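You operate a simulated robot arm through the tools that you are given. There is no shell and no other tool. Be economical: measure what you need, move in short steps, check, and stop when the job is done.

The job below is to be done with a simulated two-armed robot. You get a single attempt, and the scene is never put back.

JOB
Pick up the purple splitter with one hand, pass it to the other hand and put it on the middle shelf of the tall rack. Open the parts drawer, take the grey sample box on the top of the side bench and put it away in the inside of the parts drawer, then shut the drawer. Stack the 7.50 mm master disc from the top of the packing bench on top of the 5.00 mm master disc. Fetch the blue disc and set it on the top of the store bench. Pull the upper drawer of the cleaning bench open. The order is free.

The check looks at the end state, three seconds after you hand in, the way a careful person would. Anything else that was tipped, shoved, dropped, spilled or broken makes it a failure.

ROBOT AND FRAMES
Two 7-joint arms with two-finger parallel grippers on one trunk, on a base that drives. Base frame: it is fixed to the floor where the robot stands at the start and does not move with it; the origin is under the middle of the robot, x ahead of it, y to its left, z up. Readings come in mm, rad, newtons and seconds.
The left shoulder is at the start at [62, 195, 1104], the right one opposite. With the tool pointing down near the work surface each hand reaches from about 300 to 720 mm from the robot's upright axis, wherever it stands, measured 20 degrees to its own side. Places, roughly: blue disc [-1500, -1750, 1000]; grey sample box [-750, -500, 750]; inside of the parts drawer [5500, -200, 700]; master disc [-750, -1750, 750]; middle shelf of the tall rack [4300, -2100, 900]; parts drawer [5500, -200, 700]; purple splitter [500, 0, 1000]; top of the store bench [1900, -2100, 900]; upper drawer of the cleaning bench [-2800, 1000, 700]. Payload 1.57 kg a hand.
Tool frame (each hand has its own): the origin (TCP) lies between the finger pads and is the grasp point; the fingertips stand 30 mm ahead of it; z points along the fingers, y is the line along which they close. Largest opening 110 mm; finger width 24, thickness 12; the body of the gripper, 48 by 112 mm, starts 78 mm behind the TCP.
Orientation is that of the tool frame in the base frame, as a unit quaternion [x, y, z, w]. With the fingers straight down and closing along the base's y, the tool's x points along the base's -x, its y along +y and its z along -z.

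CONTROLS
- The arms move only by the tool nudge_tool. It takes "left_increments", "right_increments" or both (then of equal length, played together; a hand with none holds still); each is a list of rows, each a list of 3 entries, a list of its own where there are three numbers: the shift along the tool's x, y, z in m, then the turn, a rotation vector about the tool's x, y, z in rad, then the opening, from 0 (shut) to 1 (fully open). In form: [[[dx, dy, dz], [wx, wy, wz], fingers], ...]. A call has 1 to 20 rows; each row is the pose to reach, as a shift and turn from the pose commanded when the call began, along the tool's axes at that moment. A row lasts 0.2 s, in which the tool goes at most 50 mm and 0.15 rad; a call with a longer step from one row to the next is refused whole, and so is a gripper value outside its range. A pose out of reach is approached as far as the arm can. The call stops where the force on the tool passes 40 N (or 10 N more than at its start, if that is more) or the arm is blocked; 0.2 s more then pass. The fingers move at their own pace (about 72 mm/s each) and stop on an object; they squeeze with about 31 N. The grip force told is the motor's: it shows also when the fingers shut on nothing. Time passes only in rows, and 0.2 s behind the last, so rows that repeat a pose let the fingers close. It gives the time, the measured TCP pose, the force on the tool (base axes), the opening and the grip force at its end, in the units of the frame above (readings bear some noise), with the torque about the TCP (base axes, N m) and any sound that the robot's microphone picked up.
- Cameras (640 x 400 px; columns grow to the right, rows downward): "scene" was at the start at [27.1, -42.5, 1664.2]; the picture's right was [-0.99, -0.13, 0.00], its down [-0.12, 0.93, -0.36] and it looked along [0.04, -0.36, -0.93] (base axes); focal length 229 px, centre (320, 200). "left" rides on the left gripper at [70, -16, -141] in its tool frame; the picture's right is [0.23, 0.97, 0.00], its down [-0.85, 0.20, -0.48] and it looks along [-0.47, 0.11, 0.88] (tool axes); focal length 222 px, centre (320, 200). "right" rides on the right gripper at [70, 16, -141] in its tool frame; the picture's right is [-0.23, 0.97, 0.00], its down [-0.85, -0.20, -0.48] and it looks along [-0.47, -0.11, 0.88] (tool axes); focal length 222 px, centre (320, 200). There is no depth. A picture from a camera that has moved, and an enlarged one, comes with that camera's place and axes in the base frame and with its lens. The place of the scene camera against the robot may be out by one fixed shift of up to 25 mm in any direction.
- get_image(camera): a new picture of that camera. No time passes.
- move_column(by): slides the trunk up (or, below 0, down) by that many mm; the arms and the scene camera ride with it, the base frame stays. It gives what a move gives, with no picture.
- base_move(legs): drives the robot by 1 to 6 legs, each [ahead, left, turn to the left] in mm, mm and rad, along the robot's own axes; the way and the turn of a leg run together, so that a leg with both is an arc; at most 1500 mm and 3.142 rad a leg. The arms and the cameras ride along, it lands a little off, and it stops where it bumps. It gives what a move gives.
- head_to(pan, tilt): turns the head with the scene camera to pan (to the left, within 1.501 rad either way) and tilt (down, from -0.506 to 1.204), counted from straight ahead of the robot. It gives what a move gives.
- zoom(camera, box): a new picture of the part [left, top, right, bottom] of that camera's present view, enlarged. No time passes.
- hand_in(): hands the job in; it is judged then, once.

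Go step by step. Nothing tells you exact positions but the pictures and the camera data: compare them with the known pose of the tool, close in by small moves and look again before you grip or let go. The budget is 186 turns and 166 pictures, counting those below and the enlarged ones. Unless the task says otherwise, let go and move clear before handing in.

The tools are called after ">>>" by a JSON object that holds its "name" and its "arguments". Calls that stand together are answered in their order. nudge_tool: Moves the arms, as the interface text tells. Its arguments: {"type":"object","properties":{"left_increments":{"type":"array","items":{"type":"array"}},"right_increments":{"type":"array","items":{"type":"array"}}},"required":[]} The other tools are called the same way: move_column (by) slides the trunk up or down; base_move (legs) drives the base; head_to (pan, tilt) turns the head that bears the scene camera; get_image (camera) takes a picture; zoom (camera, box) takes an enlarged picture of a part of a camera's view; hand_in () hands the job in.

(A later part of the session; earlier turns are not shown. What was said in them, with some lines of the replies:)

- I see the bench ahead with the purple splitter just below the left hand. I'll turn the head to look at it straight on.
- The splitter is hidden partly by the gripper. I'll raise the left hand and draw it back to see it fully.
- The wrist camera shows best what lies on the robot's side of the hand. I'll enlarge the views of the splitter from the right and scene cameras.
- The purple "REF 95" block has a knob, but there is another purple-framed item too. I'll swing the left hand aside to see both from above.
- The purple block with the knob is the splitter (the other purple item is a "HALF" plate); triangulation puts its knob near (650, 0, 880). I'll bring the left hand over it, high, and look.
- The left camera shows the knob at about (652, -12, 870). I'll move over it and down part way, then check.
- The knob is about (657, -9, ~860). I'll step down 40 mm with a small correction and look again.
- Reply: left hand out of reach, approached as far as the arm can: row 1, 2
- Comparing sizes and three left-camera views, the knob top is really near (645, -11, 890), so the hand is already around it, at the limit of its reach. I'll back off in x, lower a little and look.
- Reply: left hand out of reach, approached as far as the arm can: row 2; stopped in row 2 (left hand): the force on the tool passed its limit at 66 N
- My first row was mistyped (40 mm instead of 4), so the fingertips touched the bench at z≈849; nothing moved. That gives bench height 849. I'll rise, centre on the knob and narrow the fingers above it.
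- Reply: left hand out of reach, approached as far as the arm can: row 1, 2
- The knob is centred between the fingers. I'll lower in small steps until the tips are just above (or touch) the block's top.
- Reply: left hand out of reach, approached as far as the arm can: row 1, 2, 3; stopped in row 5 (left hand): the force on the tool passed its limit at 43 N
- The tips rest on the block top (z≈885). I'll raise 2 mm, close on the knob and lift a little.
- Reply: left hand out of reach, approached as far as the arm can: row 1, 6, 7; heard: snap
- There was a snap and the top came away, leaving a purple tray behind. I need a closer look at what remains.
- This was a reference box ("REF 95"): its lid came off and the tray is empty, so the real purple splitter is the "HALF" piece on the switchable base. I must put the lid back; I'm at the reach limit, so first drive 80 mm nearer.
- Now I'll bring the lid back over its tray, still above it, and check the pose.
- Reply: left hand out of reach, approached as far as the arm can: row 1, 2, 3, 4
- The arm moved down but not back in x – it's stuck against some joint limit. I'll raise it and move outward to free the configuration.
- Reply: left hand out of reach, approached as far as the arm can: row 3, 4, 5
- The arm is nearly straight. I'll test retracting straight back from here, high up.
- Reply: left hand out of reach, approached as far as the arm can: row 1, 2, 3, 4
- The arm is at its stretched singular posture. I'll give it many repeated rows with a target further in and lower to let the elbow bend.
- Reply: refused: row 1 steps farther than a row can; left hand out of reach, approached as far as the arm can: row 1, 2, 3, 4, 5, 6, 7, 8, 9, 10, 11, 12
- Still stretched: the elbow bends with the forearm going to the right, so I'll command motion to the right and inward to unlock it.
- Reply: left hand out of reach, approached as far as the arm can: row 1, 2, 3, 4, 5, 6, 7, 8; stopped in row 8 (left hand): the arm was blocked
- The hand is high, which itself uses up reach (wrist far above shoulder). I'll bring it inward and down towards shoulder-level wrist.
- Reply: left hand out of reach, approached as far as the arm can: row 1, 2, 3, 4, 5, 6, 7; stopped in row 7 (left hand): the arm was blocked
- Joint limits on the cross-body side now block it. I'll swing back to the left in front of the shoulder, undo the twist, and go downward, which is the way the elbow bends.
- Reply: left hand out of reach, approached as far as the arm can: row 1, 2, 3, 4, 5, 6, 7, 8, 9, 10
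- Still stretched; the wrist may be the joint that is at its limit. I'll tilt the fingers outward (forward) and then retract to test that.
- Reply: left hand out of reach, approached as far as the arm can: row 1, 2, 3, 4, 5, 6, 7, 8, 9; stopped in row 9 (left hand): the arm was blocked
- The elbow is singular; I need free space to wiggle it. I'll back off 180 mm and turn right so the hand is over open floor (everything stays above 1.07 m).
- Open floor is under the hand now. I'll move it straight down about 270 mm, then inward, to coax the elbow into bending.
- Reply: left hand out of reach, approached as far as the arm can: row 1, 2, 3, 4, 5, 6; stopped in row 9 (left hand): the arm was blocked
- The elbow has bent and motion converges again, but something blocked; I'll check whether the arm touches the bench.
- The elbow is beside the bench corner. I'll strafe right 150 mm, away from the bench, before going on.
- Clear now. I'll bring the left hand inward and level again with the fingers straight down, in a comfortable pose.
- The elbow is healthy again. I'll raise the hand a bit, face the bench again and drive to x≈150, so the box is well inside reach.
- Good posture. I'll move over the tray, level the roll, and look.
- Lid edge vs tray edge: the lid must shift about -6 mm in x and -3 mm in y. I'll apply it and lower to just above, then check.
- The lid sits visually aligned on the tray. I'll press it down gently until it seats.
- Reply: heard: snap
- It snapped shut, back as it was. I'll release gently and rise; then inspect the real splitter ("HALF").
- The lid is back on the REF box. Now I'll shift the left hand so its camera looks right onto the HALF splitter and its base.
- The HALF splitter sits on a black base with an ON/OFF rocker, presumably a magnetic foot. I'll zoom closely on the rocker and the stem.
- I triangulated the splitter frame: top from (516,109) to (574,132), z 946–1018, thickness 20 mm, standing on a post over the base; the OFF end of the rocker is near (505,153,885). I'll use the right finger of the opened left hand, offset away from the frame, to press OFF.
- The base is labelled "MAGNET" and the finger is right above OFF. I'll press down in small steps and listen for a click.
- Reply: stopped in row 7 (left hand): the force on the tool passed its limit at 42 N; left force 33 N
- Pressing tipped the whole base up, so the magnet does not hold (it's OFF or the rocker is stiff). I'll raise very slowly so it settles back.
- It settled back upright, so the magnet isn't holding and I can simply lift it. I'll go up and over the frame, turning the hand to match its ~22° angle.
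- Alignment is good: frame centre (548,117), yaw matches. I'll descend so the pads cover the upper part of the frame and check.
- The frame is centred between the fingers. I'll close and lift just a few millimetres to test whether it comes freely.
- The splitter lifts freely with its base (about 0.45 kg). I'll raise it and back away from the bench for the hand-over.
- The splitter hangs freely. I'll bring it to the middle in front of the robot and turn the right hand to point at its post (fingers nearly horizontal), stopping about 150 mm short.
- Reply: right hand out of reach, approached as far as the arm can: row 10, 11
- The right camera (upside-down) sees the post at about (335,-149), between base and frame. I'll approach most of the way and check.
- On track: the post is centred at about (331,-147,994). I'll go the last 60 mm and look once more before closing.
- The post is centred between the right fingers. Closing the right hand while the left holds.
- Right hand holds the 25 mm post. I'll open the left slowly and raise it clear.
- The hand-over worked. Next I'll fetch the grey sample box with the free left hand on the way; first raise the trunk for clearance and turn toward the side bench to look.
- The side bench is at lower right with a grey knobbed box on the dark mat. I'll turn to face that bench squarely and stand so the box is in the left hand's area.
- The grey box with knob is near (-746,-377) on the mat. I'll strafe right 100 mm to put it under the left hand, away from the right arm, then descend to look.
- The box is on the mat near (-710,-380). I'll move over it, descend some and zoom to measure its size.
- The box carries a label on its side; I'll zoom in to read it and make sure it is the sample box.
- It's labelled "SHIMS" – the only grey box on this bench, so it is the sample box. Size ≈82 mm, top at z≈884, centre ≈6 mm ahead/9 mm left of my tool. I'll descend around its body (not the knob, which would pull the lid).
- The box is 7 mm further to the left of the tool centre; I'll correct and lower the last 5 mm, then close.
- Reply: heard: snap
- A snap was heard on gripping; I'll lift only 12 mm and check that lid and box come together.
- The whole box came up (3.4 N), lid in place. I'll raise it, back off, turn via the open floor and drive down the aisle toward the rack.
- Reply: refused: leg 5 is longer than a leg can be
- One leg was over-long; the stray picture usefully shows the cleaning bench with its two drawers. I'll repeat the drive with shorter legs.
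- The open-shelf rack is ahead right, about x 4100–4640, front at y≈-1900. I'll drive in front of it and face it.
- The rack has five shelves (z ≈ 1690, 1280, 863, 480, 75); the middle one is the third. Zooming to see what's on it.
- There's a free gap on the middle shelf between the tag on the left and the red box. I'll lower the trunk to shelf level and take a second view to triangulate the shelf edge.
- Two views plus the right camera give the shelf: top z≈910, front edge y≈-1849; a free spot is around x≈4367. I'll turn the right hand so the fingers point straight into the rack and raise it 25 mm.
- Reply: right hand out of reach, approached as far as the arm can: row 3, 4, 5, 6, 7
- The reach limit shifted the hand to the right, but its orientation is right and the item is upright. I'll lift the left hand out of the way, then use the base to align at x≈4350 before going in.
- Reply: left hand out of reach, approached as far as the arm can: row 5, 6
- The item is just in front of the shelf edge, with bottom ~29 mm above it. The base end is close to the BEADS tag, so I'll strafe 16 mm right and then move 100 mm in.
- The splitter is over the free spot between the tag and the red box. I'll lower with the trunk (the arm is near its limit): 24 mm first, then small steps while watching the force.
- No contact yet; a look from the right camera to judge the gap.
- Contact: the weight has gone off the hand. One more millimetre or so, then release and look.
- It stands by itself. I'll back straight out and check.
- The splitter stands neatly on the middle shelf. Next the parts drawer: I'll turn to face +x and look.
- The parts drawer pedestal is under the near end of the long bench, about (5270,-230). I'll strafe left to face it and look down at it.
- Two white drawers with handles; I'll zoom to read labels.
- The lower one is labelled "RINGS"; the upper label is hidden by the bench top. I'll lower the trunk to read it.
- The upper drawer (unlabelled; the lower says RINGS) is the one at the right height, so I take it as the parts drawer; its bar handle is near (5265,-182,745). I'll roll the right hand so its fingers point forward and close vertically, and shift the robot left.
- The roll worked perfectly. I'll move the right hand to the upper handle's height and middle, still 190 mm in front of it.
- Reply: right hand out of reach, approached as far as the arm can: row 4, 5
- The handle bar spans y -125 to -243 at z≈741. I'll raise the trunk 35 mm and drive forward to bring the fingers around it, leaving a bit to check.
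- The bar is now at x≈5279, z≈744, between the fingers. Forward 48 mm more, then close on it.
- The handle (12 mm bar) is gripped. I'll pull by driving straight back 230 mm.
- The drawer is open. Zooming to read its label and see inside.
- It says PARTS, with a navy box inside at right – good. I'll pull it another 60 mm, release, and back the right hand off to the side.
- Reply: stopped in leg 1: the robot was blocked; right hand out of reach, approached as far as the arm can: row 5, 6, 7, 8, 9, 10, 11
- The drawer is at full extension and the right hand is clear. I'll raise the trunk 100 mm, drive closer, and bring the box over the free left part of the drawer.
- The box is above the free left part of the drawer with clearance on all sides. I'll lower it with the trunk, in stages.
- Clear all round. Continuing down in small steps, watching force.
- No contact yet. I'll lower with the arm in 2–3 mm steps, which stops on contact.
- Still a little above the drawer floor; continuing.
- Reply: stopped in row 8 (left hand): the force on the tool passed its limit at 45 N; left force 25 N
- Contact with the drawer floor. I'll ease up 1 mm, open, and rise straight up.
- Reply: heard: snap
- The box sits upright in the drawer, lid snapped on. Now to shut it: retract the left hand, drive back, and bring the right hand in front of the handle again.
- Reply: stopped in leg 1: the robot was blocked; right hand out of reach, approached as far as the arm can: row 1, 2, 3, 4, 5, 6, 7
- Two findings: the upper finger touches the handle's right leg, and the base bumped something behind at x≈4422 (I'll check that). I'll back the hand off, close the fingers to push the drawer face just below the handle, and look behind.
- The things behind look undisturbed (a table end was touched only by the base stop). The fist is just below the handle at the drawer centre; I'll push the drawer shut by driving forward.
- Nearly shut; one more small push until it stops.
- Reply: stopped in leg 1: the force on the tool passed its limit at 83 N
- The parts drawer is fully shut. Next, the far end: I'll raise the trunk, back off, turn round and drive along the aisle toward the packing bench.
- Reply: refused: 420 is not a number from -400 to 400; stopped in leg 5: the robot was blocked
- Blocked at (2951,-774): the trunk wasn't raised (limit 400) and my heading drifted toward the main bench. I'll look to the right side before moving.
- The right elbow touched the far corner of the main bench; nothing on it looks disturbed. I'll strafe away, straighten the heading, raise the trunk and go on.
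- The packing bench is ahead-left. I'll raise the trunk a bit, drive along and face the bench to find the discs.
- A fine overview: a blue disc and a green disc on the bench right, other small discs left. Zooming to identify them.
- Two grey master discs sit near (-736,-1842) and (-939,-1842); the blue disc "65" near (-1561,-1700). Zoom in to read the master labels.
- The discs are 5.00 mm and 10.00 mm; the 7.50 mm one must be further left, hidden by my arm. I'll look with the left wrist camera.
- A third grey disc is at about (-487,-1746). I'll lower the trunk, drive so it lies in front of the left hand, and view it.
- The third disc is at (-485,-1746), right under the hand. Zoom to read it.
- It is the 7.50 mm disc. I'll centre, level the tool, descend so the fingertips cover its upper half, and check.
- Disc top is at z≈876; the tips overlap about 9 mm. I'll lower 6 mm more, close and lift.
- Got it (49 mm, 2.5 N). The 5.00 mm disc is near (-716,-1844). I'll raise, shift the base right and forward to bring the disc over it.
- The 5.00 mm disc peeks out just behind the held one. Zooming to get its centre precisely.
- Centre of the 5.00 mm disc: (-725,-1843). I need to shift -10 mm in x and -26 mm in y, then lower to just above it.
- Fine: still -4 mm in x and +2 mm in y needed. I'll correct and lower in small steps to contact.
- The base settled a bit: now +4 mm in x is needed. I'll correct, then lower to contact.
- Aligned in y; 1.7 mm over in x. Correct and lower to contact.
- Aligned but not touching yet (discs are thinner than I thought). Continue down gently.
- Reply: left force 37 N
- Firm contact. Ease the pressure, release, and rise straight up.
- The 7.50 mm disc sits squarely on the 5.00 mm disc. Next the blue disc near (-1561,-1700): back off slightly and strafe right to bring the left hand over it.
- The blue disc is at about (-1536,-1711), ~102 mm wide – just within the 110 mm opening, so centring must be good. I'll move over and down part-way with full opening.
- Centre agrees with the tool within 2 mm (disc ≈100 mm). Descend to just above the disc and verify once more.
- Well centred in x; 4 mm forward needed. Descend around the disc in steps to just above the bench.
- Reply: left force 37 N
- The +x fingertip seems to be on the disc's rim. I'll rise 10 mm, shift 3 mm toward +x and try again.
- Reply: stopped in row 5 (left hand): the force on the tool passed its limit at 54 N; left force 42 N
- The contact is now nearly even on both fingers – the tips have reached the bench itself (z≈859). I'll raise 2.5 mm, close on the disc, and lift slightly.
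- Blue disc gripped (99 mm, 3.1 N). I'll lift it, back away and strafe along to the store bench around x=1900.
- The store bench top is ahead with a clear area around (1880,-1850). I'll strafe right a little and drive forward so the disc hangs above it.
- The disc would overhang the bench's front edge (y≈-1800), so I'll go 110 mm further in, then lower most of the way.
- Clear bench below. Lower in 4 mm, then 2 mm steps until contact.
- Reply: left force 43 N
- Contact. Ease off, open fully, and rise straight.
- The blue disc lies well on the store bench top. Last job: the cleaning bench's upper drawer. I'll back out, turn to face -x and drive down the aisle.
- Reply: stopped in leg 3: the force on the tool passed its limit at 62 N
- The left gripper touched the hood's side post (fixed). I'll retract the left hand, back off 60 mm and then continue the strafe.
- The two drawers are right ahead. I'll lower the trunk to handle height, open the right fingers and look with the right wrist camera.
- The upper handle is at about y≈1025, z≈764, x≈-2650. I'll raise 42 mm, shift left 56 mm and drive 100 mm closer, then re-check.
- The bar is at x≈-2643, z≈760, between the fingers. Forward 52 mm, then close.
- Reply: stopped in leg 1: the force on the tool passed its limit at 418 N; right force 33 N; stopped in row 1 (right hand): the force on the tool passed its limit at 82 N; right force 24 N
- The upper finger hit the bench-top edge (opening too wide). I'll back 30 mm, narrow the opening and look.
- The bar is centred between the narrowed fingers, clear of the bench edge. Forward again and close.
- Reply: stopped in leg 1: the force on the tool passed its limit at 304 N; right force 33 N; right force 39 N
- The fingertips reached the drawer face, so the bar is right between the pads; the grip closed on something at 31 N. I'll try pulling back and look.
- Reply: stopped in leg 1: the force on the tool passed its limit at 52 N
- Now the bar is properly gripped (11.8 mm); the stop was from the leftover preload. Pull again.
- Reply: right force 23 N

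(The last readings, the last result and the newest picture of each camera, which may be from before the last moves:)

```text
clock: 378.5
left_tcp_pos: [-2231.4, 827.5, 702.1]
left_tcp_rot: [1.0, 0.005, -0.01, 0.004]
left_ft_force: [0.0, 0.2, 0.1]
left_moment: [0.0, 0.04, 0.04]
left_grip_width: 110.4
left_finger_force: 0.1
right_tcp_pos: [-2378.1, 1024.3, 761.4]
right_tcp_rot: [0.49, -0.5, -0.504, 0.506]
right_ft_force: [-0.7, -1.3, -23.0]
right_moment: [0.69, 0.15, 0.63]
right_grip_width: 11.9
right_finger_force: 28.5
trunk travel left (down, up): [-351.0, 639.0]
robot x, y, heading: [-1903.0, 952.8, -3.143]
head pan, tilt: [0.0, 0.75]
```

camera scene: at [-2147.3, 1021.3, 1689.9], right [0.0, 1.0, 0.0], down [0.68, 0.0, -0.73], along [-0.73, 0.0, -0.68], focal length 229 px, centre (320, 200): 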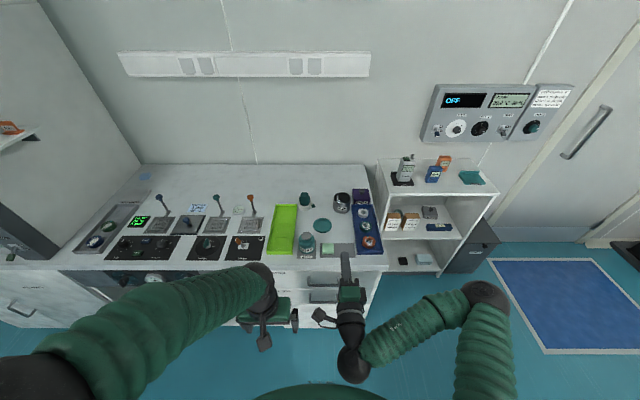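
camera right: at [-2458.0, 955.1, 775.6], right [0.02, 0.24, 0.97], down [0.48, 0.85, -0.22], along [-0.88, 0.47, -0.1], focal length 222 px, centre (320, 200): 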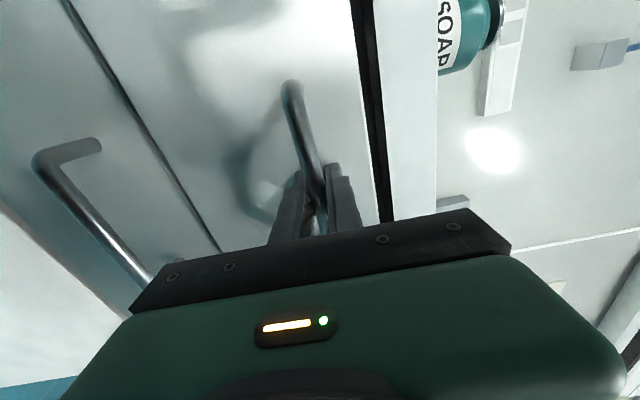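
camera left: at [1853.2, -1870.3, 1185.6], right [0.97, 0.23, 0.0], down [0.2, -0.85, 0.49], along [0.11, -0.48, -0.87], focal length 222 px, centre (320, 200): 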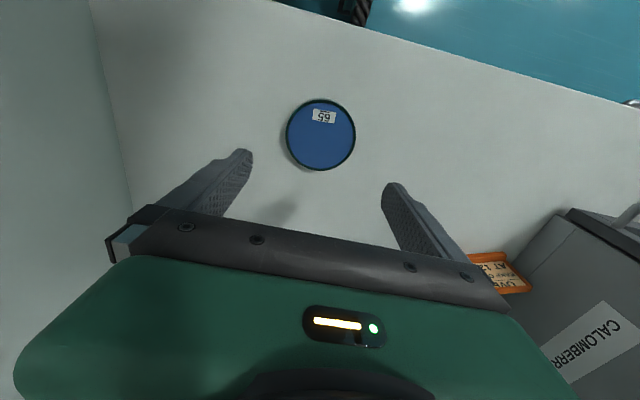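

It moved with the bar still gripped. A look to confirm the drawer is open.

>>> {"name": "get_image", "arguments": {"camera": "scene"}}

```text
4 pictures are left
camera scene: at [-2033.1, 970.2, 1346.5], right [0.0, 1.0, 0.0], down [0.68, 0.0, -0.73], along [-0.73, 0.0, -0.68], focal length 229 px, centre (320, 200)
```

scene: 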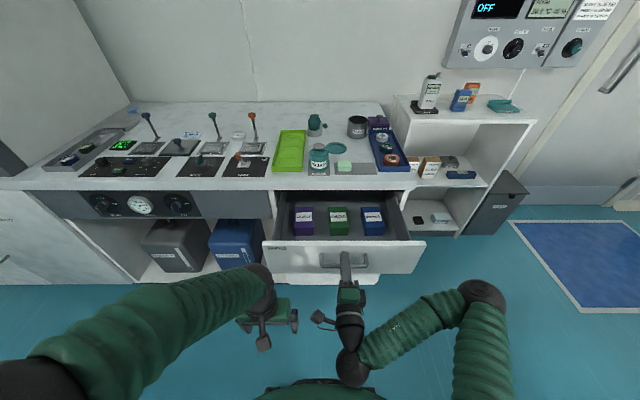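

The upper drawer is open by about 220 mm, nothing disturbed. I'll release the handle and back away.

>>> {"name": "nudge_tool", "arguments": {"right_increments": [[[0, 0, 0], [0, 0, 0], 0.2], [[0, 0, 0], [0, 0, 0], 0.4], [[0, 0, 0], [0, 0, 0], 0.4], [[0, 0, 0], [0, 0, 0], 0.4]]}}

>>> {"name": "base_move", "arguments": {"legs": [[-150, 0, 0]]}}

>>> {"name": "get_image", "arguments": {"camera": "scene"}}

```text
clock: 379.5
left_tcp_pos: [-2228.5, 827.2, 702.8]
left_tcp_rot: [1.0, 0.005, -0.011, 0.004]
left_ft_force: [0.3, -0.4, -1.4]
left_moment: [-0.01, 0.01, -0.03]
left_grip_width: 109.9
left_finger_force: 0.0
right_tcp_pos: [-2375.8, 1025.9, 761.4]
right_tcp_rot: [0.489, -0.499, -0.505, 0.507]
right_ft_force: [0.2, 0.6, 0.6]
right_moment: [0.0, 0.02, 0.04]
right_grip_width: 44.1
right_finger_force: 0.1
trunk travel left (down, up): [-351.0, 639.0]
robot x, y, heading: [-1900.5, 951.5, -3.143]
head pan, tilt: [0.0, 0.75]
```

```text
clock: 380.9
left_tcp_pos: [-2075.6, 827.1, 703.6]
left_tcp_rot: [1.0, 0.005, -0.013, 0.004]
left_ft_force: [1.0, -0.9, -0.4]
left_moment: [-0.02, 0.02, 0.01]
left_grip_width: 109.8
left_finger_force: 0.0
right_tcp_pos: [-2222.5, 1026.2, 763.9]
right_tcp_rot: [-0.488, 0.5, 0.506, -0.506]
right_ft_force: [0.7, -0.9, 0.1]
right_moment: [-0.01, 0.0, 0.03]
right_grip_width: 44.0
right_finger_force: 0.0
trunk travel left (down, up): [-351.0, 639.0]
robot x, y, heading: [-1750.0, 957.4, 3.141]
head pan, tilt: [0.0, 0.75]
```

```text
3 pictures are left
camera scene: at [-1876.5, 970.2, 1347.1], right [0.0, 1.0, 0.0], down [0.68, 0.0, -0.73], along [-0.73, 0.0, -0.68], focal length 229 px, centre (320, 200)
```

scene: 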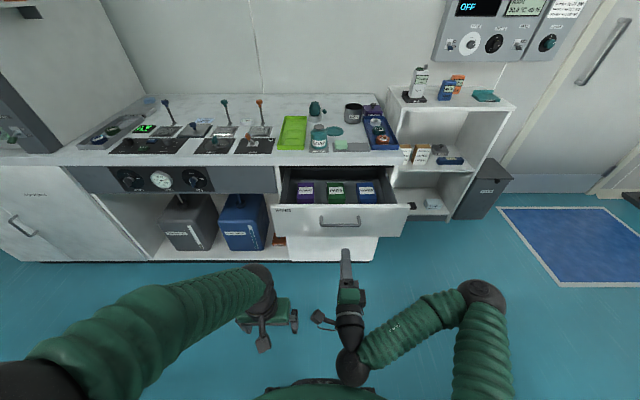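

All five tasks look done: the drawer here stays open, and both hands are empty and clear. Handing in.

>>> {"name": "hand_in", "arguments": {}}

```text
The job is handed in.
```

I handed the job in with all five tasks done as far as the pictures show.

- **Purple splitter:** I took this to be the purple "HALF" piece on its black magnet base. It went from the left hand to the right and stands on the middle of the rack's five shelves.
- **Grey sample box:** I took this to be the grey box labelled "SHIMS", the only grey box I saw on the side bench. It is in the "PARTS" drawer with its lid on, and the drawer is shut.
- **Master discs:** the 7.50 mm disc sits on the 5.00 mm disc.
- **Blue disc:** disc "65" lies flat on the store bench.
- **Cleaning bench:** the upper drawer is open by about 220 mm.

A few contacts along the way could count against the result:

- **Wrong box first:** I pulled the lid off the purple "REF 95" box, thinking it was the splitter. I pressed it back until it snapped shut, and it looked as before.
- **Splitter base:** pressing its OFF switch tipped the base up briefly. It settled back before I picked it up.
- **Bumps:** the base was stopped by something behind it near the parts drawer, most likely a grey cart, and by a corner of the main bench. A gripper also touched the hood's side post. I saw nothing displaced in the pictures I took there, but I took none specifically to check the cart or the post.
- **Hard contact:** the right hand hit the front of the cleaning bench twice, at 418 N and 304 N, before I got hold of the handle. The last pictures show nothing out of place there.
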